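You operate a simulated robot arm through the tools that you are given. There is no shell and no other tool. Be economical: measure what you need, move in short steps, check, and stop when the job is done.

The job below is to be done with a simulated robot arm. You get a single attempt, and the scene is never put back.

TASK
Take the green tag from the grey bench top and leave it on the green ring there.

It is judged by the outcome, as a careful person would: the job done as asked, and still so three seconds after it is handed in. It fails if anything else is knocked over, pushed out of place, dropped, spilled or broken.

THE ROBOT
A 6-joint arm with a two-finger parallel gripper, fixed in place. Base frame: the origin is at the foot of the arm, x ahead of it, y to its left, z up; the work surface is at about z = 0. Units: m, degrees, N and s.
With the tool pointing down near the work surface it reaches from about 0.14 to 0.58 m from the base axis. Its first joint turns from -66.0 to 66.0 degrees. Payload 2.1 kg.
The tool frame sits at the grasp point between the pads (the TCP): z along the fingers, y along the line on which they close. The tips reach 0.03 m beyond it. The gripper opens to 0.094 m. The fingers are 0.028 m wide and 0.01 m thick; the gripper's body (0.05 by 0.096 m) begins 0.055 m behind the TCP.
Orientation is told as [roll, pitch, yaw] about the base's x, y, z axes, in that order, counted from this pose: with the fingers straight down and closing along the base's y, the tool's x points along the base's -x, its y along +y and its z along -z.

THE INTERFACE
- The arm moves only by the tool drive_tool. Its argument "series" is text: rows parted by semicolons, each of 6 numbers parted by spaces: the shift along the base's x, y, z in units of 500 mm (1.0 is 500 mm), then the turn, a rotation vector about the base's x, y, z in units of 90 degrees (1.0 is 90 degrees). In form: x y z rx ry rz; .... A call has 1 to 8 rows; each row is the pose to reach, as a shift and turn from the pose commanded when the call began. "jaw" is the opening, from 0 (shut) to 1 (fully open), set as the call begins (left out, the last holds). A call with a number of a shift or a turn outside -1 to 1 is refused whole. A row lasts 0.2 s, in which the tool goes at most 0.05 m and 8.6 degrees; a call with a longer step from one row to the next is refused whole, and so is a gripper value outside its range. Where a pose cannot be reached the arm comes as near as it can. A force on the tool above 40 N (or 10 N above the force at the start of the call, whichever is more), or a blocked arm, ends the call early, and 0.2 s more pass. Each finger travels about 0.072 m/s and halts on what it meets, pressing with about 29 N; the grip force reading is that of the motor and also rises with nothing between the fingers. The clock runs only during rows and for 0.2 s after the last one: add rows that repeat a pose to give the fingers time. It gives the time, the measured TCP pose, the force on the tool (base axes), the opening and the grip force at its end, in the units of the frame above (readings bear some noise), and new pictures: "pictures" is both (left out), scene, wrist or none.
- Cameras (640 x 400 px; columns grow to the right, rows downward): "scene" is fixed at [0.0758, -0.3863, 0.482]; the picture's right is [0.65, -0.76, 0.00], its down [-0.56, -0.47, -0.68] and it looks along [0.52, 0.44, -0.74] (base axes); focal length 320 px, centre (320, 200). "wrist" rides on the gripper at [0.076, 0.014, -0.102] in the tool frame; the picture's right is [-0.18, 0.98, 0.00], its down [-0.75, -0.14, -0.64] and it looks along [-0.63, -0.12, 0.77] (tool axes); focal length 243 px, centre (320, 200). There is no depth. A picture from a camera that has moved, and an enlarged one, comes with that camera's place and axes in the base frame and with its lens. The place of the scene camera against the robot may be out by one fixed shift of up to 0.025 m in any direction.
- enlarge(camera, box): a new picture of the part [left, top, right, bottom] of that camera's present view, enlarged. No time passes.
- finish_job(): hands the job in; it is judged then, once.

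Work in short steps. Places have to be worked out from the pictures, the camera data and where the tool is seen: move nearer, look again, correct. Check each grasp and each placing, and mend what went wrong. You have 90 turns and 170 pictures in all, those below and enlarged ones among them. Open the gripper and draw the arm clear of the work before you hand the job in, unless the task says otherwise; then end with one line.

The tools are called after "Request:" as name(argument=value, ...) on one line, values as JSON. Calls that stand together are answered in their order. drive_tool: Moves the arm, as the interface text tells. Its arguments: {"type":"object","properties":{"series":{"type":"string"},"jaw":{"type":"number"},"pictures":{"type":"string","enum":["both","scene","wrist","none"]}},"required":["series"]} The other tools are called the same way: enlarge (camera, box) takes an enlarged picture of a part of a camera's view; finish_job () hands the job in.

At the start:

```text
time_s: 0.0
ee_pos: [0.1815, -0.2281, 0.2662]
orientation: [0.0, 0.1, 0.0]
contact_force: [0.8, -0.9, 1.2]
opening: 0.0943
grip_force: 0.0
```

scene: 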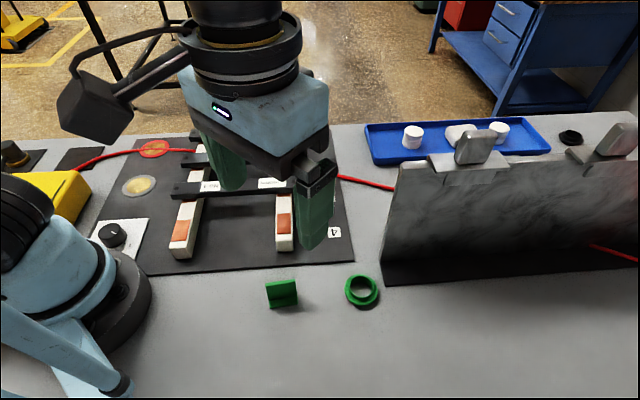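
wrist: 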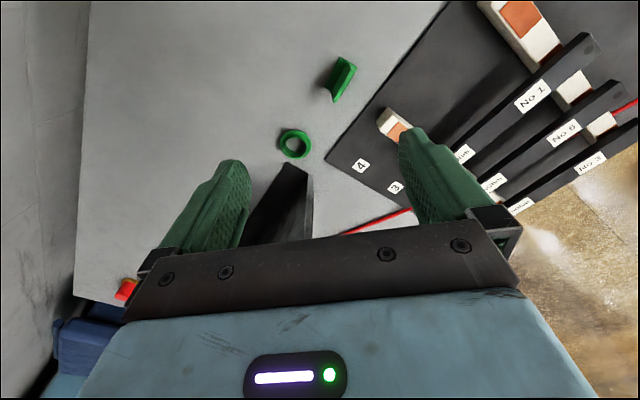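

The tag looks to be near (0.20, -0.20) and the ring near (0.28, -0.29). I'll enlarge both views to see their shape.

Request:
enlarge(camera="scene", box=[240, 250, 400, 350])

Request:
enlarge(camera="wrist", box=[240, 40, 400, 180])

```text
4.00 times, centred on (320, 300) of scene
camera zoom: at [0.0758, -0.3863, 0.482], right [0.65, -0.76, 0.0], down [-0.56, -0.47, -0.68], along [0.52, 0.44, -0.74], focal length 1281 px, centre (320, -200)
```

zoom: 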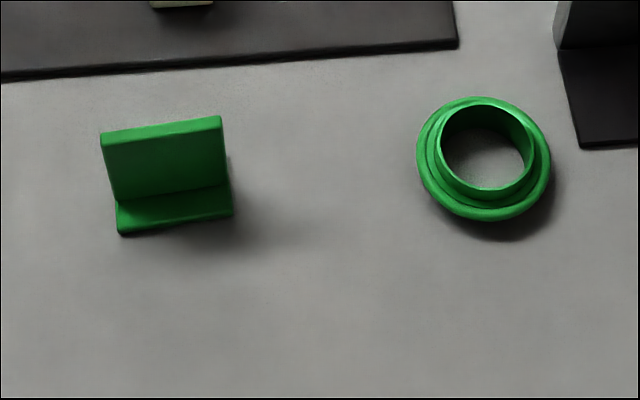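

```text
2.86 times, centred on (320, 110) of wrist
camera zoom: at [0.1054, -0.2135, 0.3685], right [0.18, 0.98, 0.0], down [0.75, -0.14, 0.64], along [0.63, -0.12, -0.77], focal length 693 px, centre (320, 457)
```

zoom: 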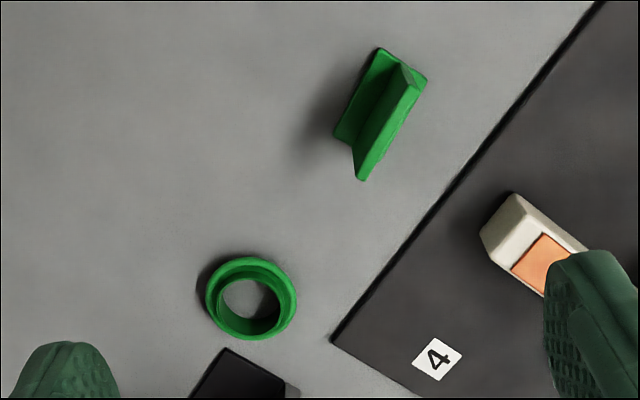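

The tag is a small upright plate on a flat foot, with the plate running about -36° from x. The ring is a flanged collar about 54 mm wide. I'll turn the gripper -36° and go above the tag at z≈0.2 for another look.

Request:
drive_tool(series="0.006 0.01 -0.026 0 0 -0.08; 0.012 0.02 -0.052 0 0 -0.16; 0.018 0.03 -0.078 0 0 -0.24; 0.024 0.04 -0.104 0 0 -0.32; 0.031 0.052 -0.13 0 0 -0.4; 0.031 0.052 -0.13 0 0 -0.4", jaw=1)

```text
time_s: 1.4
ee_pos: [0.1959, -0.2026, 0.2002]
orientation: [0.0, 0.0, -36.1]
contact_force: [-0.3, 0.5, -0.1]
opening: 0.094
grip_force: 0.0
camera wrist: at [0.1441, -0.1457, 0.3027], right [0.73, 0.69, 0.0], down [0.53, -0.56, 0.64], along [0.44, -0.47, -0.77], focal length 243 px, centre (320, 200)
```

scene: 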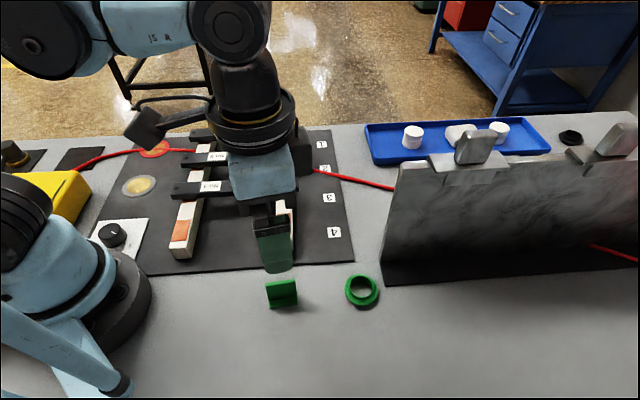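
wrist: 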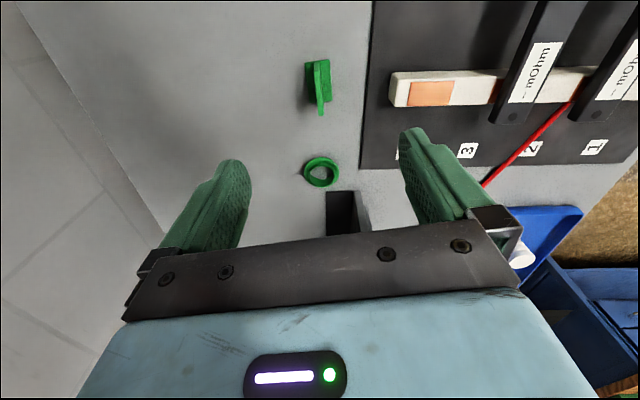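

The wrist view agrees with the tag being near (0.196, -0.204). I'll enlarge it for the exact plate line and the fixture by the ring.

Request:
enlarge(camera="wrist", box=[280, 45, 360, 125])

Request:
enlarge(camera="wrist", box=[240, 130, 400, 250])

```text
5.00 times, centred on (320, 85) of wrist
camera zoom: at [0.1441, -0.1457, 0.3027], right [0.73, 0.69, 0.0], down [0.53, -0.56, 0.64], along [0.44, -0.47, -0.77], focal length 1213 px, centre (320, 775)
```

zoom: 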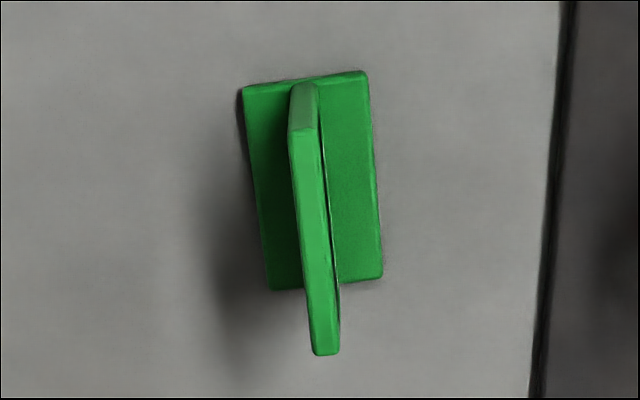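

```text
3.33 times, centred on (320, 190) of wrist
camera zoom: at [0.1441, -0.1457, 0.3027], right [0.73, 0.69, 0.0], down [0.53, -0.56, 0.64], along [0.44, -0.47, -0.77], focal length 809 px, centre (320, 233)
```

zoom: 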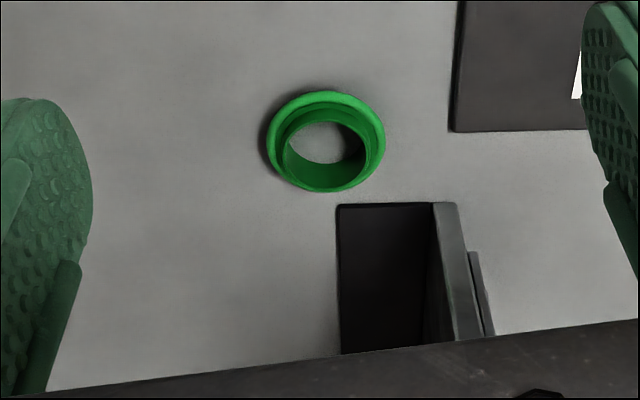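

The tag is T-shaped, with its foot centred at (0.194, -0.201), an axis of -40° and a top at about z=0.047. A white block is close by, so I'll narrow the jaws to about 42 mm, turn 4° more and go down to z≈0.09 to check.

Request:
drive_tool(series="-0.004 0.003 0 0 0 -0.043; -0.004 0.003 0 0 0 -0.043; -0.004 0.003 -0.08 0 0 -0.043; -0.004 0.003 -0.15 0 0 -0.043; -0.004 0.003 -0.22 0 0 -0.043; -0.004 0.003 -0.22 0 0 -0.043", jaw=0.45)

```text
time_s: 2.8
ee_pos: [0.1959, -0.1989, 0.0925]
orientation: [0.0, 0.1, -39.9]
contact_force: [0.5, -0.9, 0.4]
opening: 0.0423
grip_force: 0.0
camera wrist: at [0.1461, -0.1397, 0.1941], right [0.77, 0.64, 0.0], down [0.49, -0.59, 0.64], along [0.41, -0.5, -0.77], focal length 243 px, centre (320, 200)
```

scene: 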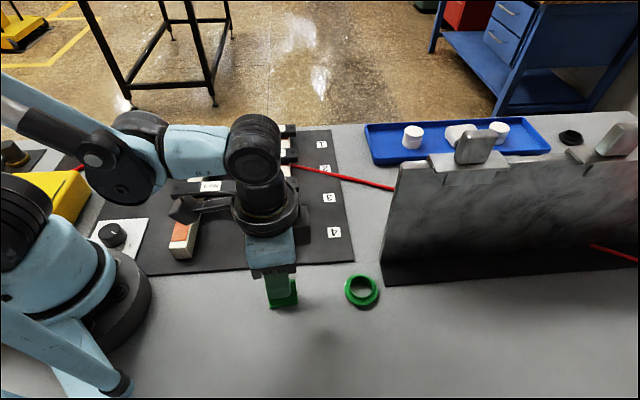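
wrist: 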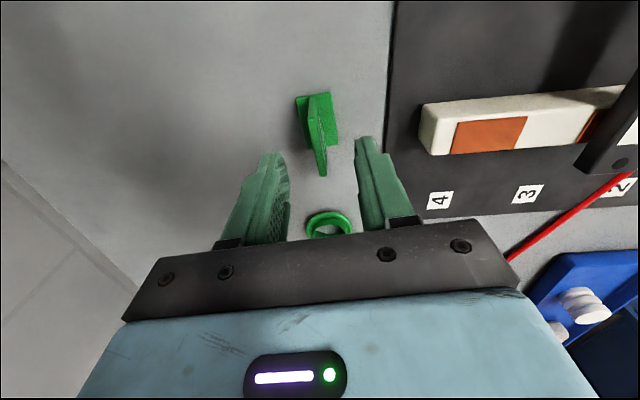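

The jaws are about over the tag. I'll enlarge to measure the remaining offset.

Request:
enlarge(camera="wrist", box=[230, 70, 430, 195])

```text
3.20 times, centred on (330, 132) of wrist
camera zoom: at [0.1461, -0.1397, 0.1941], right [0.77, 0.64, 0.0], down [0.49, -0.59, 0.64], along [0.41, -0.5, -0.77], focal length 776 px, centre (288, 416)
```

zoom: 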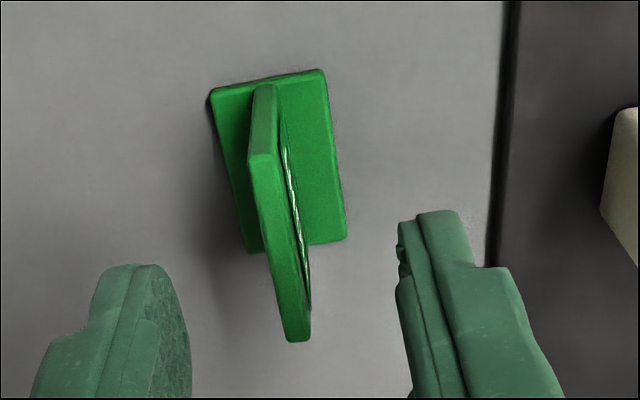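

The tag's centre is again at (0.1946, -0.2014), so a 2 mm correction is needed. I'll go down to TCP z≈0.041, which puts the tips about 11 mm above the bench, with the jaws still open.

Request:
drive_tool(series="-0.0014 -0.004 -0.02 0 0 0; -0.0014 -0.004 -0.06 0 0 0; -0.0014 -0.004 -0.085 0 0 0; -0.0014 -0.004 -0.103 0 0 0; -0.0014 -0.004 -0.103 0 0 0")

Request:
enlarge(camera="wrist", box=[230, 70, 430, 235])

Request:
enlarge(camera="scene", box=[220, 230, 400, 330])

```text
time_s: 4.0
ee_pos: [0.195, -0.2014, 0.0403]
orientation: [0.0, 0.0, -39.9]
contact_force: [0.0, -0.5, 0.5]
opening: 0.0423
grip_force: 0.0
camera wrist: at [0.1452, -0.1422, 0.1421], right [0.77, 0.64, 0.0], down [0.49, -0.59, 0.64], along [0.41, -0.5, -0.77], focal length 243 px, centre (320, 200)
```

scene: 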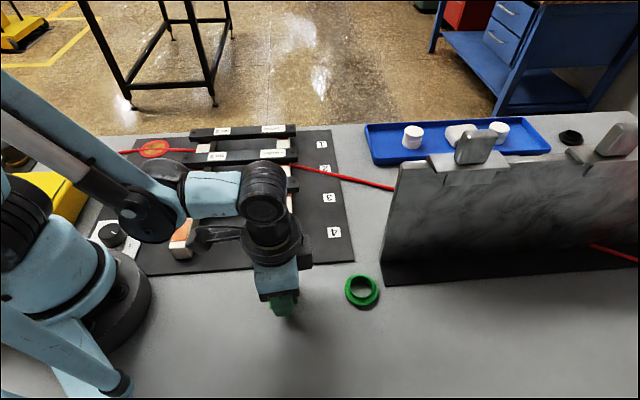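
wrist: 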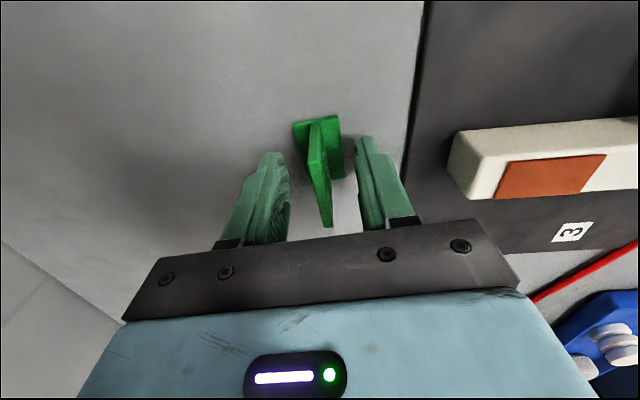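

```text
2.42 times, centred on (330, 152) of wrist
camera zoom: at [0.1452, -0.1422, 0.1421], right [0.77, 0.64, 0.0], down [0.49, -0.59, 0.64], along [0.41, -0.5, -0.77], focal length 588 px, centre (296, 315)
```

zoom: 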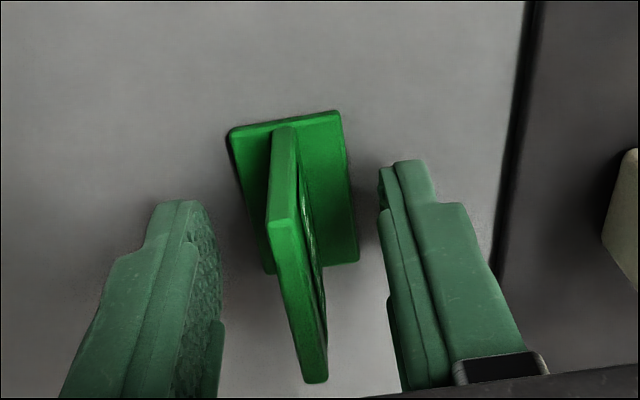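

```text
3.56 times, centred on (310, 280) of scene
camera zoom: at [0.0758, -0.3863, 0.482], right [0.65, -0.76, 0.0], down [-0.56, -0.47, -0.68], along [0.52, 0.44, -0.74], focal length 1138 px, centre (356, -84)
```

zoom: 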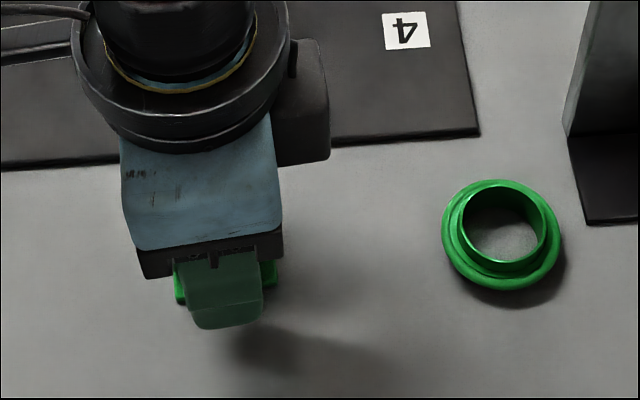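

The plate stands centred between the fingers, and the tips are above the foot. I'll close the jaws now.

Request:
drive_tool(series="0 0 0 0 0 0; 0 0 0 0 0 0; 0 0 0 0 0 0; 0 0 0 0 0 0", jaw=0, pictures="wrist")

```text
time_s: 5.0
ee_pos: [0.1929, -0.203, 0.04]
orientation: [0.0, -0.1, -39.9]
contact_force: [1.4, 0.3, -0.5]
opening: 0.0093
grip_force: 28.5
camera wrist: at [0.1453, -0.1423, 0.1422], right [0.77, 0.64, 0.0], down [0.49, -0.59, 0.64], along [0.41, -0.5, -0.77], focal length 243 px, centre (320, 200)
```

wrist: 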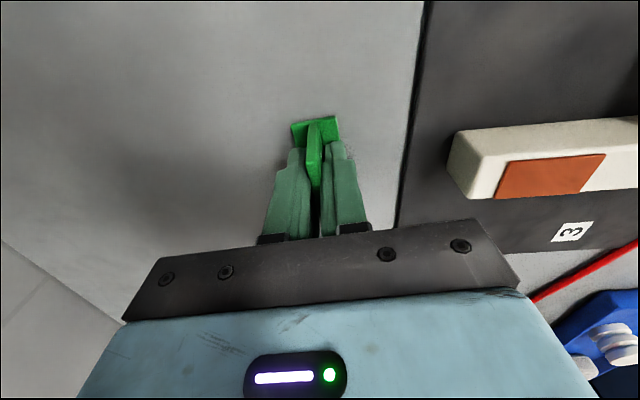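

The grip is firm at 9 mm. I'll lift to z≈0.13 and move most of the way to the ring, stopping short to check the ring and the fixture.

Request:
drive_tool(series="0 0 0.04 0 0 0; 0 0 0.1 0 0 0; 0 0 0.18 0 0 0; 0.04 -0.04 0.18 0 0 0; 0.08 -0.08 0.18 0 0 0; 0.11 -0.11 0.18 0 0 0; 0.11 -0.11 0.18 0 0 0")

Request:
enlarge(camera="wrist", box=[220, 80, 420, 235])

Request:
enlarge(camera="scene", box=[250, 130, 450, 330])

```text
time_s: 6.6
ee_pos: [0.251, -0.2584, 0.1307]
orientation: [0.0, 0.0, -39.9]
contact_force: [0.6, -0.2, -0.7]
opening: 0.0091
grip_force: 28.9
camera wrist: at [0.201, -0.198, 0.2322], right [0.77, 0.64, 0.0], down [0.49, -0.59, 0.64], along [0.41, -0.5, -0.77], focal length 243 px, centre (320, 200)
```

scene: 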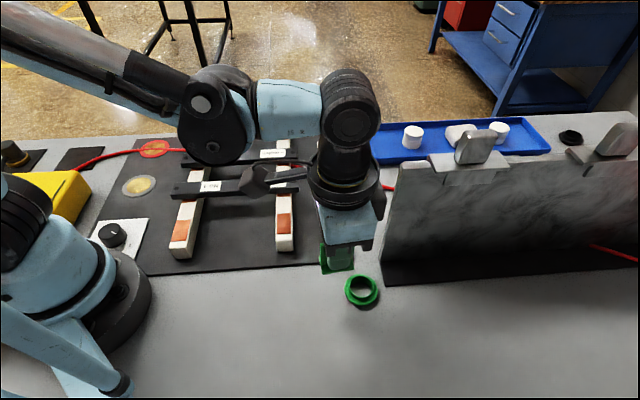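
wrist: 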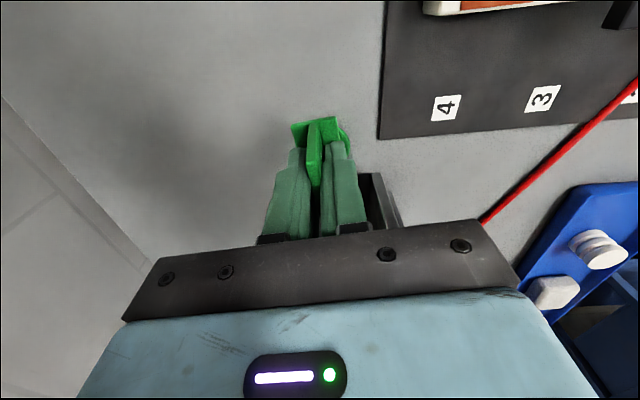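

```text
2.58 times, centred on (320, 158) of wrist
camera zoom: at [0.201, -0.198, 0.2322], right [0.77, 0.64, 0.0], down [0.49, -0.59, 0.64], along [0.41, -0.5, -0.77], focal length 626 px, centre (320, 310)
```

zoom: 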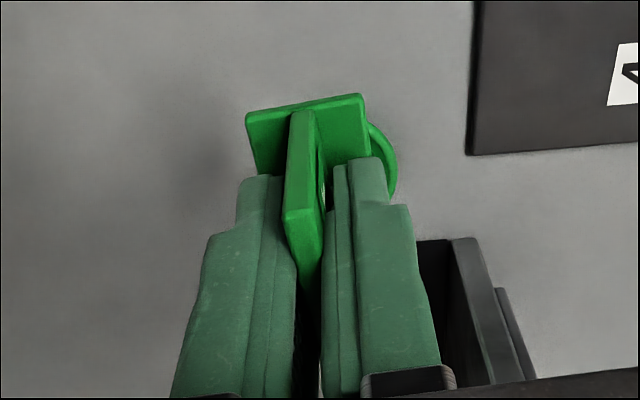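

```text
2.00 times, centred on (350, 230) of scene
camera zoom: at [0.0758, -0.3863, 0.482], right [0.65, -0.76, 0.0], down [-0.56, -0.47, -0.68], along [0.52, 0.44, -0.74], focal length 640 px, centre (260, 140)
```

zoom: 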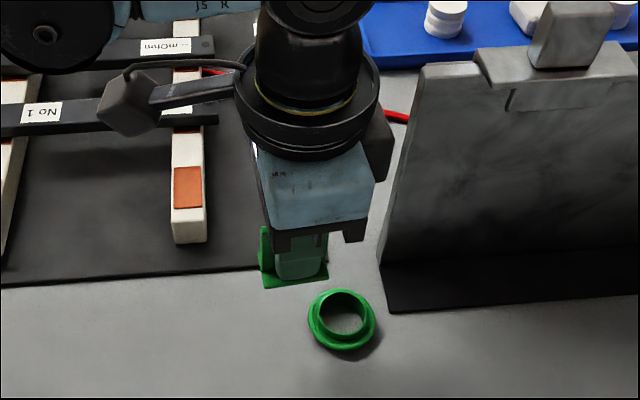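

A block sticks out of the wrist on the slab's side, so the current yaw would bring it close to the fixture. I'll turn the gripper another -35° here, which points the block away from the slab, and look again.

Request:
drive_tool(series="0 0 0 0 0 -0.07; 0 0 0 0 0 -0.14; 0 0 0 0 0 -0.21; 0 0 0 0 0 -0.28; 0 0 0 0 0 -0.35; 0 0 0 0 0 -0.39; 0 0 0 0 0 -0.39")

Request:
enlarge(camera="wrist", box=[220, 80, 460, 235])

```text
time_s: 8.2
ee_pos: [0.2498, -0.2585, 0.1301]
orientation: [0.0, 0.1, -75.0]
contact_force: [0.3, 0.0, -0.4]
opening: 0.009
grip_force: 29.3
camera wrist: at [0.2434, -0.1802, 0.2317], right [1.0, 0.08, 0.0], down [0.06, -0.76, 0.64], along [0.05, -0.64, -0.77], focal length 243 px, centre (320, 200)
```

scene: 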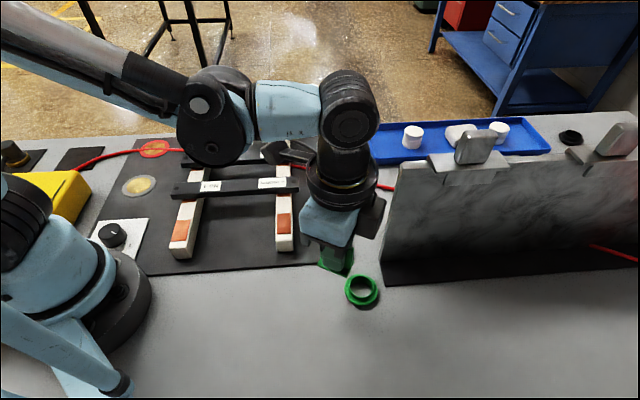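
wrist: 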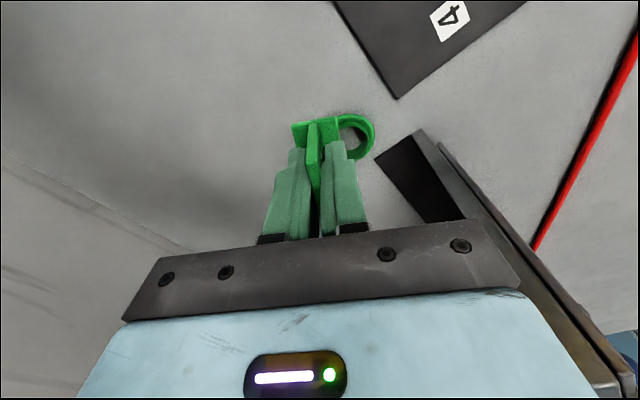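

```text
2.58 times, centred on (340, 158) of wrist
camera zoom: at [0.2434, -0.1802, 0.2317], right [1.0, 0.08, 0.0], down [0.06, -0.76, 0.64], along [0.05, -0.64, -0.77], focal length 626 px, centre (268, 310)
```

zoom: 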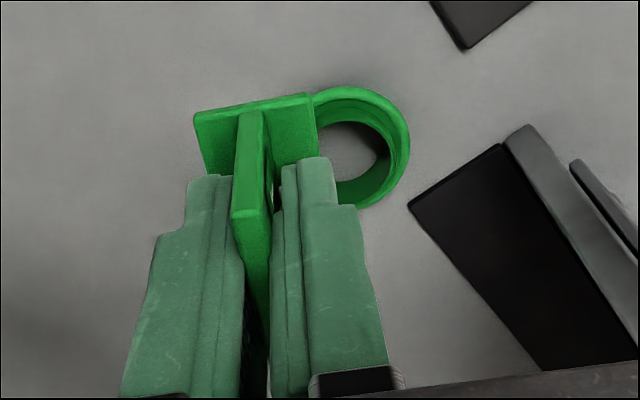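

The ring centre works out to (0.2804, -0.2882), and the slab is well to the right. I'll move the tag over the ring and go partway down.

Request:
drive_tool(series="0.02 -0.02 0 0 0 0; 0.042 -0.042 0 0 0 0; 0.0616 -0.062 0 0 0 0; 0.0616 -0.062 -0.04 0 0 0; 0.0616 -0.062 -0.08 0 0 0; 0.0616 -0.062 -0.08 0 0 0")

Request:
enlarge(camera="wrist", box=[240, 80, 400, 205])

Request:
enlarge(camera="scene", box=[290, 180, 450, 320])

```text
time_s: 9.6
ee_pos: [0.2781, -0.2886, 0.0886]
orientation: [0.0, 0.1, -75.0]
contact_force: [-0.2, 0.1, -0.3]
opening: 0.0092
grip_force: 28.7
camera wrist: at [0.2727, -0.2107, 0.1909], right [1.0, 0.08, 0.0], down [0.06, -0.76, 0.64], along [0.05, -0.64, -0.77], focal length 243 px, centre (320, 200)
```

scene: 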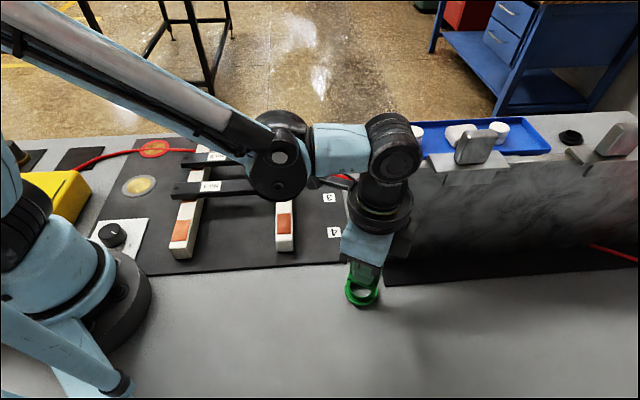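
wrist: 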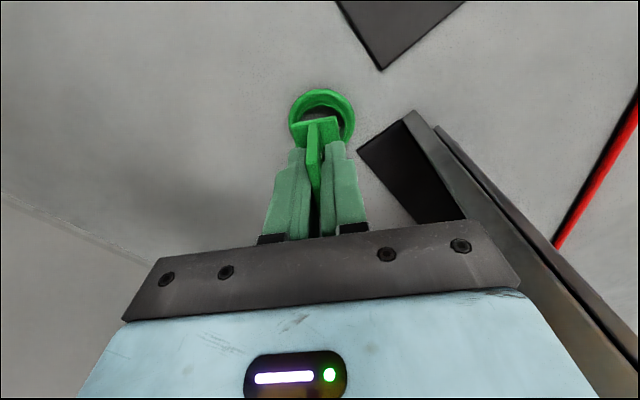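

```text
3.20 times, centred on (320, 142) of wrist
camera zoom: at [0.2727, -0.2107, 0.1909], right [1.0, 0.08, 0.0], down [0.06, -0.76, 0.64], along [0.05, -0.64, -0.77], focal length 776 px, centre (320, 384)
```

zoom: 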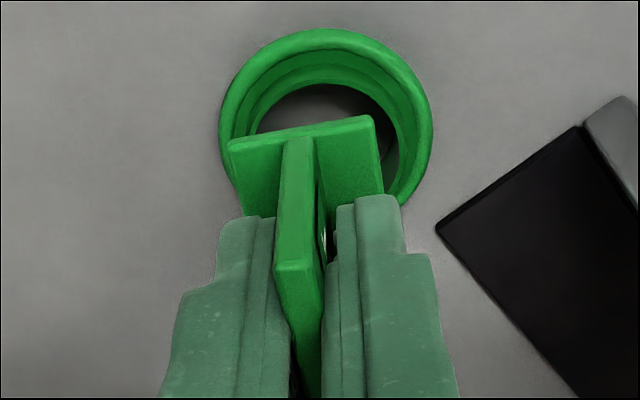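

```text
2.86 times, centred on (370, 250) of scene
camera zoom: at [0.0758, -0.3863, 0.482], right [0.65, -0.76, 0.0], down [-0.56, -0.47, -0.68], along [0.52, 0.44, -0.74], focal length 915 px, centre (177, 57)
```

zoom: 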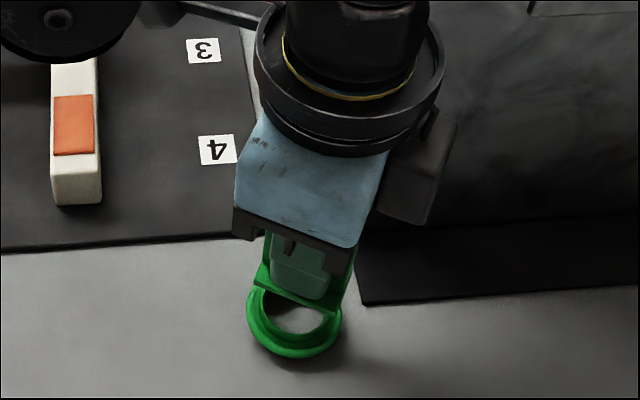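

The tag is centred over the ring to within about 1 mm, and its bottom is near z=0.048 against a ring top near 0.015. I'll lower 28 mm and check.

Request:
drive_tool(series="0.0015 0 -0.02 0 0 0; 0.0015 0 -0.04 0 0 0; 0.0015 0 -0.056 0 0 0; 0.0015 0 -0.056 0 0 0")

Request:
enlarge(camera="scene", box=[320, 240, 400, 320])

Request:
enlarge(camera="wrist", box=[270, 80, 370, 180])

```text
time_s: 10.6
ee_pos: [0.2805, -0.2888, 0.0612]
orientation: [0.0, 0.0, -75.0]
contact_force: [-0.5, -0.3, 0.2]
opening: 0.0093
grip_force: 29.8
camera wrist: at [0.275, -0.2104, 0.1634], right [1.0, 0.08, 0.0], down [0.06, -0.76, 0.64], along [0.05, -0.64, -0.77], focal length 243 px, centre (320, 200)
```

scene: 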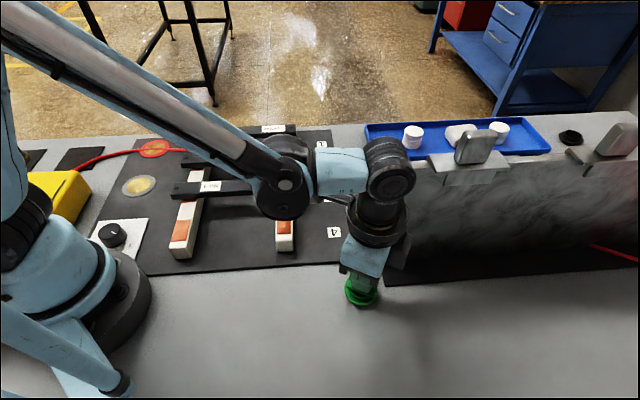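
wrist: 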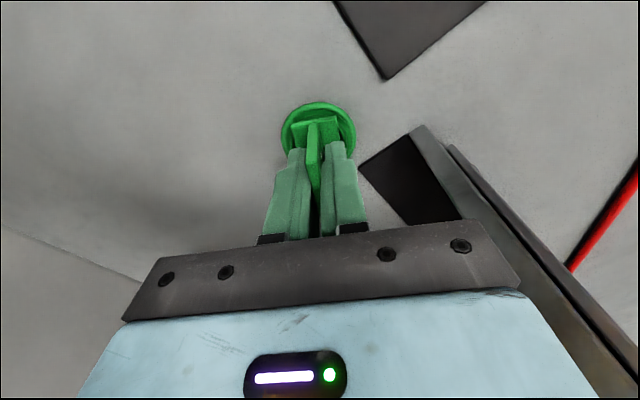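

```text
5.00 times, centred on (360, 280) of scene
camera zoom: at [0.0758, -0.3863, 0.482], right [0.65, -0.76, 0.0], down [-0.56, -0.47, -0.68], along [0.52, 0.44, -0.74], focal length 1601 px, centre (120, -200)
```

zoom: 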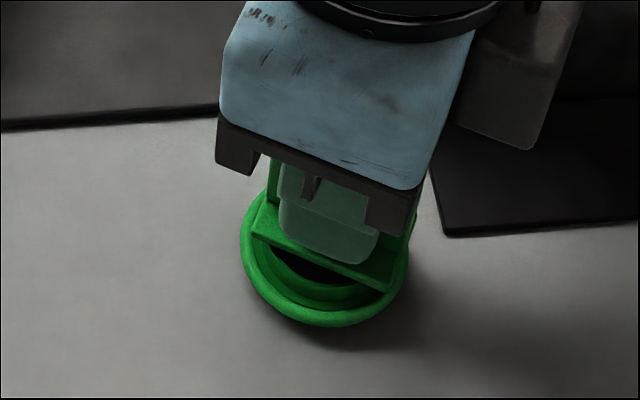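

```text
4.00 times, centred on (320, 130) of wrist
camera zoom: at [0.275, -0.2104, 0.1634], right [1.0, 0.08, 0.0], down [0.06, -0.76, 0.64], along [0.05, -0.64, -0.77], focal length 970 px, centre (320, 480)
```

zoom: 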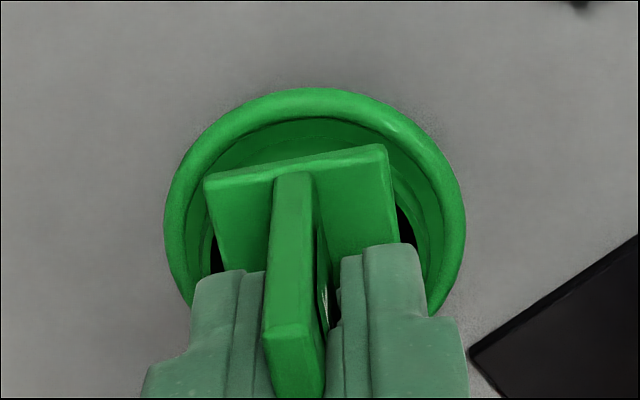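

The tag's bottom is about 21 mm above the bench, and it is still centred to within about 1 mm. I'll lower in 1 mm steps and watch the force.

Request:
drive_tool(series="-0.001 0 -0.002 0 0 0; -0.0015 0 -0.004 0 0 0; -0.0015 0 -0.006 0 0 0; -0.0015 0 -0.008 0 0 0; -0.0015 0 -0.008 0 0 0", pictures="none")

Request:
enlarge(camera="scene", box=[330, 260, 390, 310])

```text
time_s: 11.8
ee_pos: [0.2802, -0.2885, 0.0576]
orientation: [0.0, 0.0, -75.1]
contact_force: [1.1, 1.1, 20.5]
opening: 0.0093
grip_force: 29.0
```

```text
8.00 times, centred on (360, 285) of scene
camera zoom: at [0.0758, -0.3862, 0.4821], right [0.65, -0.76, 0.0], down [-0.56, -0.47, -0.68], along [0.52, 0.44, -0.74], focal length 2562 px, centre (0, -480)
```

zoom: 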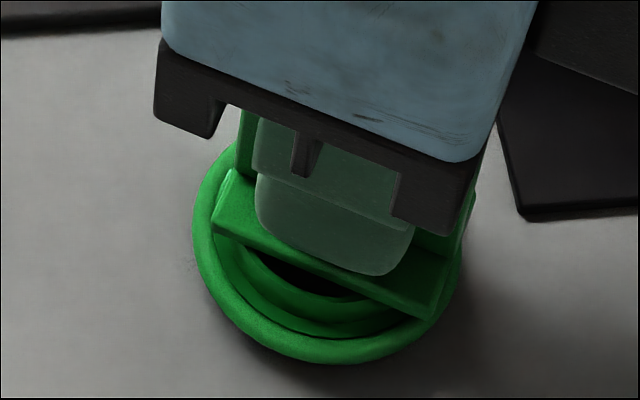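

The force has risen to 20 N, so the tag is resting on the ring. I'll ease up 0.6 mm to take off the pressure and then open the jaws to about 33 mm.

Request:
drive_tool(series="0 0 0.0006 0 0 0; 0 0 0.0012 0 0 0", pictures="none")

Request:
drive_tool(series="0 0 0 0 0 0; 0 0 0 0 0 0; 0 0 0 0 0 0", jaw=0.35)

Request:
enlarge(camera="wrist", box=[270, 80, 370, 180])

```text
time_s: 12.4
ee_pos: [0.2789, -0.2886, 0.0575]
orientation: [0.0, -0.2, -75.0]
contact_force: [1.9, -0.5, 15.6]
opening: 0.0094
grip_force: 28.9
```

```text
time_s: 13.2
ee_pos: [0.2798, -0.2893, 0.058]
orientation: [0.0, 0.0, -74.9]
contact_force: [0.3, 0.1, 0.6]
opening: 0.0327
grip_force: 0.1
camera wrist: at [0.2739, -0.2111, 0.16], right [1.0, 0.08, 0.0], down [0.06, -0.76, 0.64], along [0.05, -0.64, -0.77], focal length 243 px, centre (320, 200)
```

scene: 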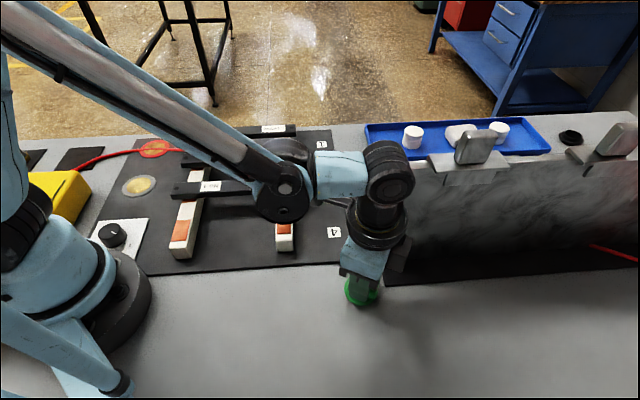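
wrist: 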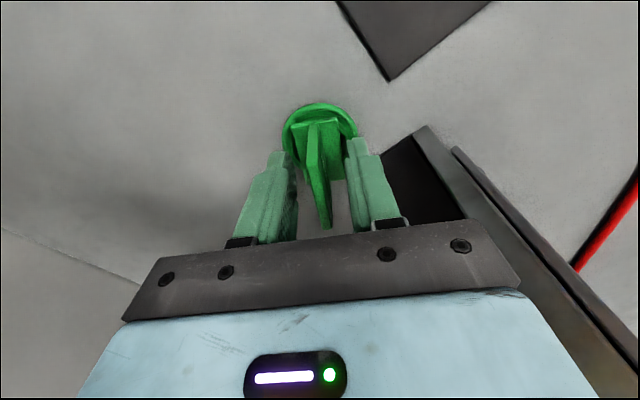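

```text
4.00 times, centred on (320, 130) of wrist
camera zoom: at [0.2739, -0.2111, 0.16], right [1.0, 0.08, 0.0], down [0.06, -0.76, 0.64], along [0.05, -0.64, -0.77], focal length 970 px, centre (320, 480)
```

zoom: 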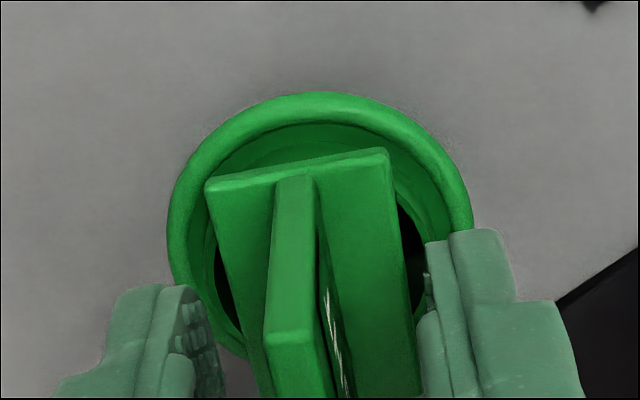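

The tag is released, standing level and centred on the ring. I'll go straight up and then back away from the slab.

Request:
drive_tool(series="0 0 0.02 0 0 0; 0 0 0.07 0 0 0; 0 0 0.13 0 0 0; 0 0 0.2 0 0 0; -0.06 0.06 0.22 0 0 0; -0.12 0.12 0.24 0 0 0; -0.16 0.16 0.26 0 0 0; -0.16 0.16 0.26 0 0 0")

Request:
enlarge(camera="scene", box=[310, 230, 410, 320])

```text
time_s: 15.0
ee_pos: [0.1975, -0.2099, 0.1872]
orientation: [0.1, 0.0, -75.0]
contact_force: [0.1, 0.6, -0.2]
opening: 0.0328
grip_force: 0.1
camera wrist: at [0.1928, -0.131, 0.2903], right [1.0, 0.08, 0.0], down [0.06, -0.76, 0.64], along [0.05, -0.64, -0.77], focal length 243 px, centre (320, 200)
```

scene: 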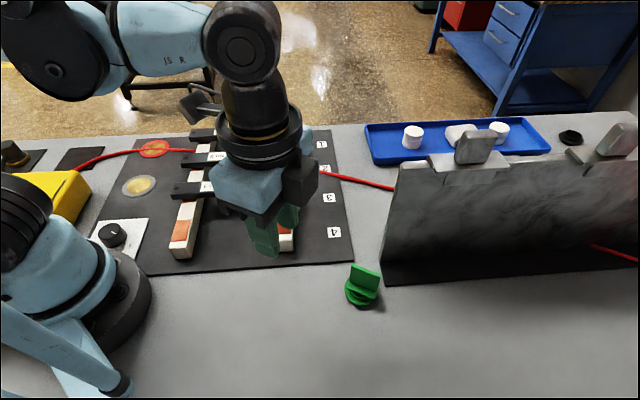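
wrist: 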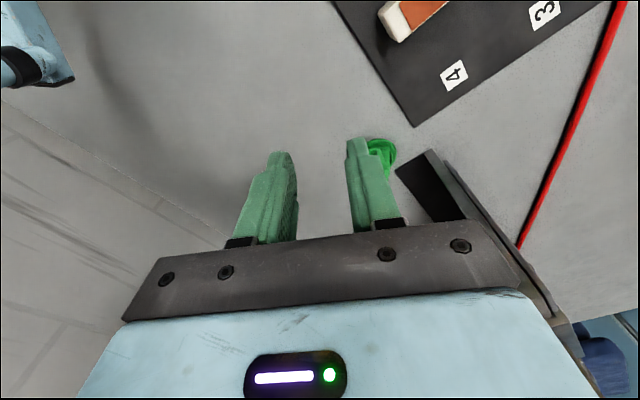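

```text
4.44 times, centred on (360, 275) of scene
camera zoom: at [0.0758, -0.3863, 0.482], right [0.65, -0.76, 0.0], down [-0.56, -0.47, -0.68], along [0.52, 0.44, -0.74], focal length 1423 px, centre (142, -133)
```

zoom: 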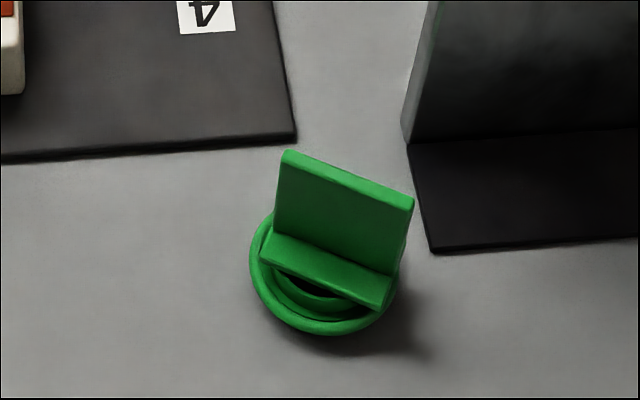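

The tag stands upright and steady on the ring, nothing else has moved, and the arm is clear with the jaws open. I'll hand the job in.

Request:
finish_job()

```text
The job is handed in.
```

The green tag is standing upright on the green ring, the arm is clear with the gripper open, and I saw nothing else disturbed.
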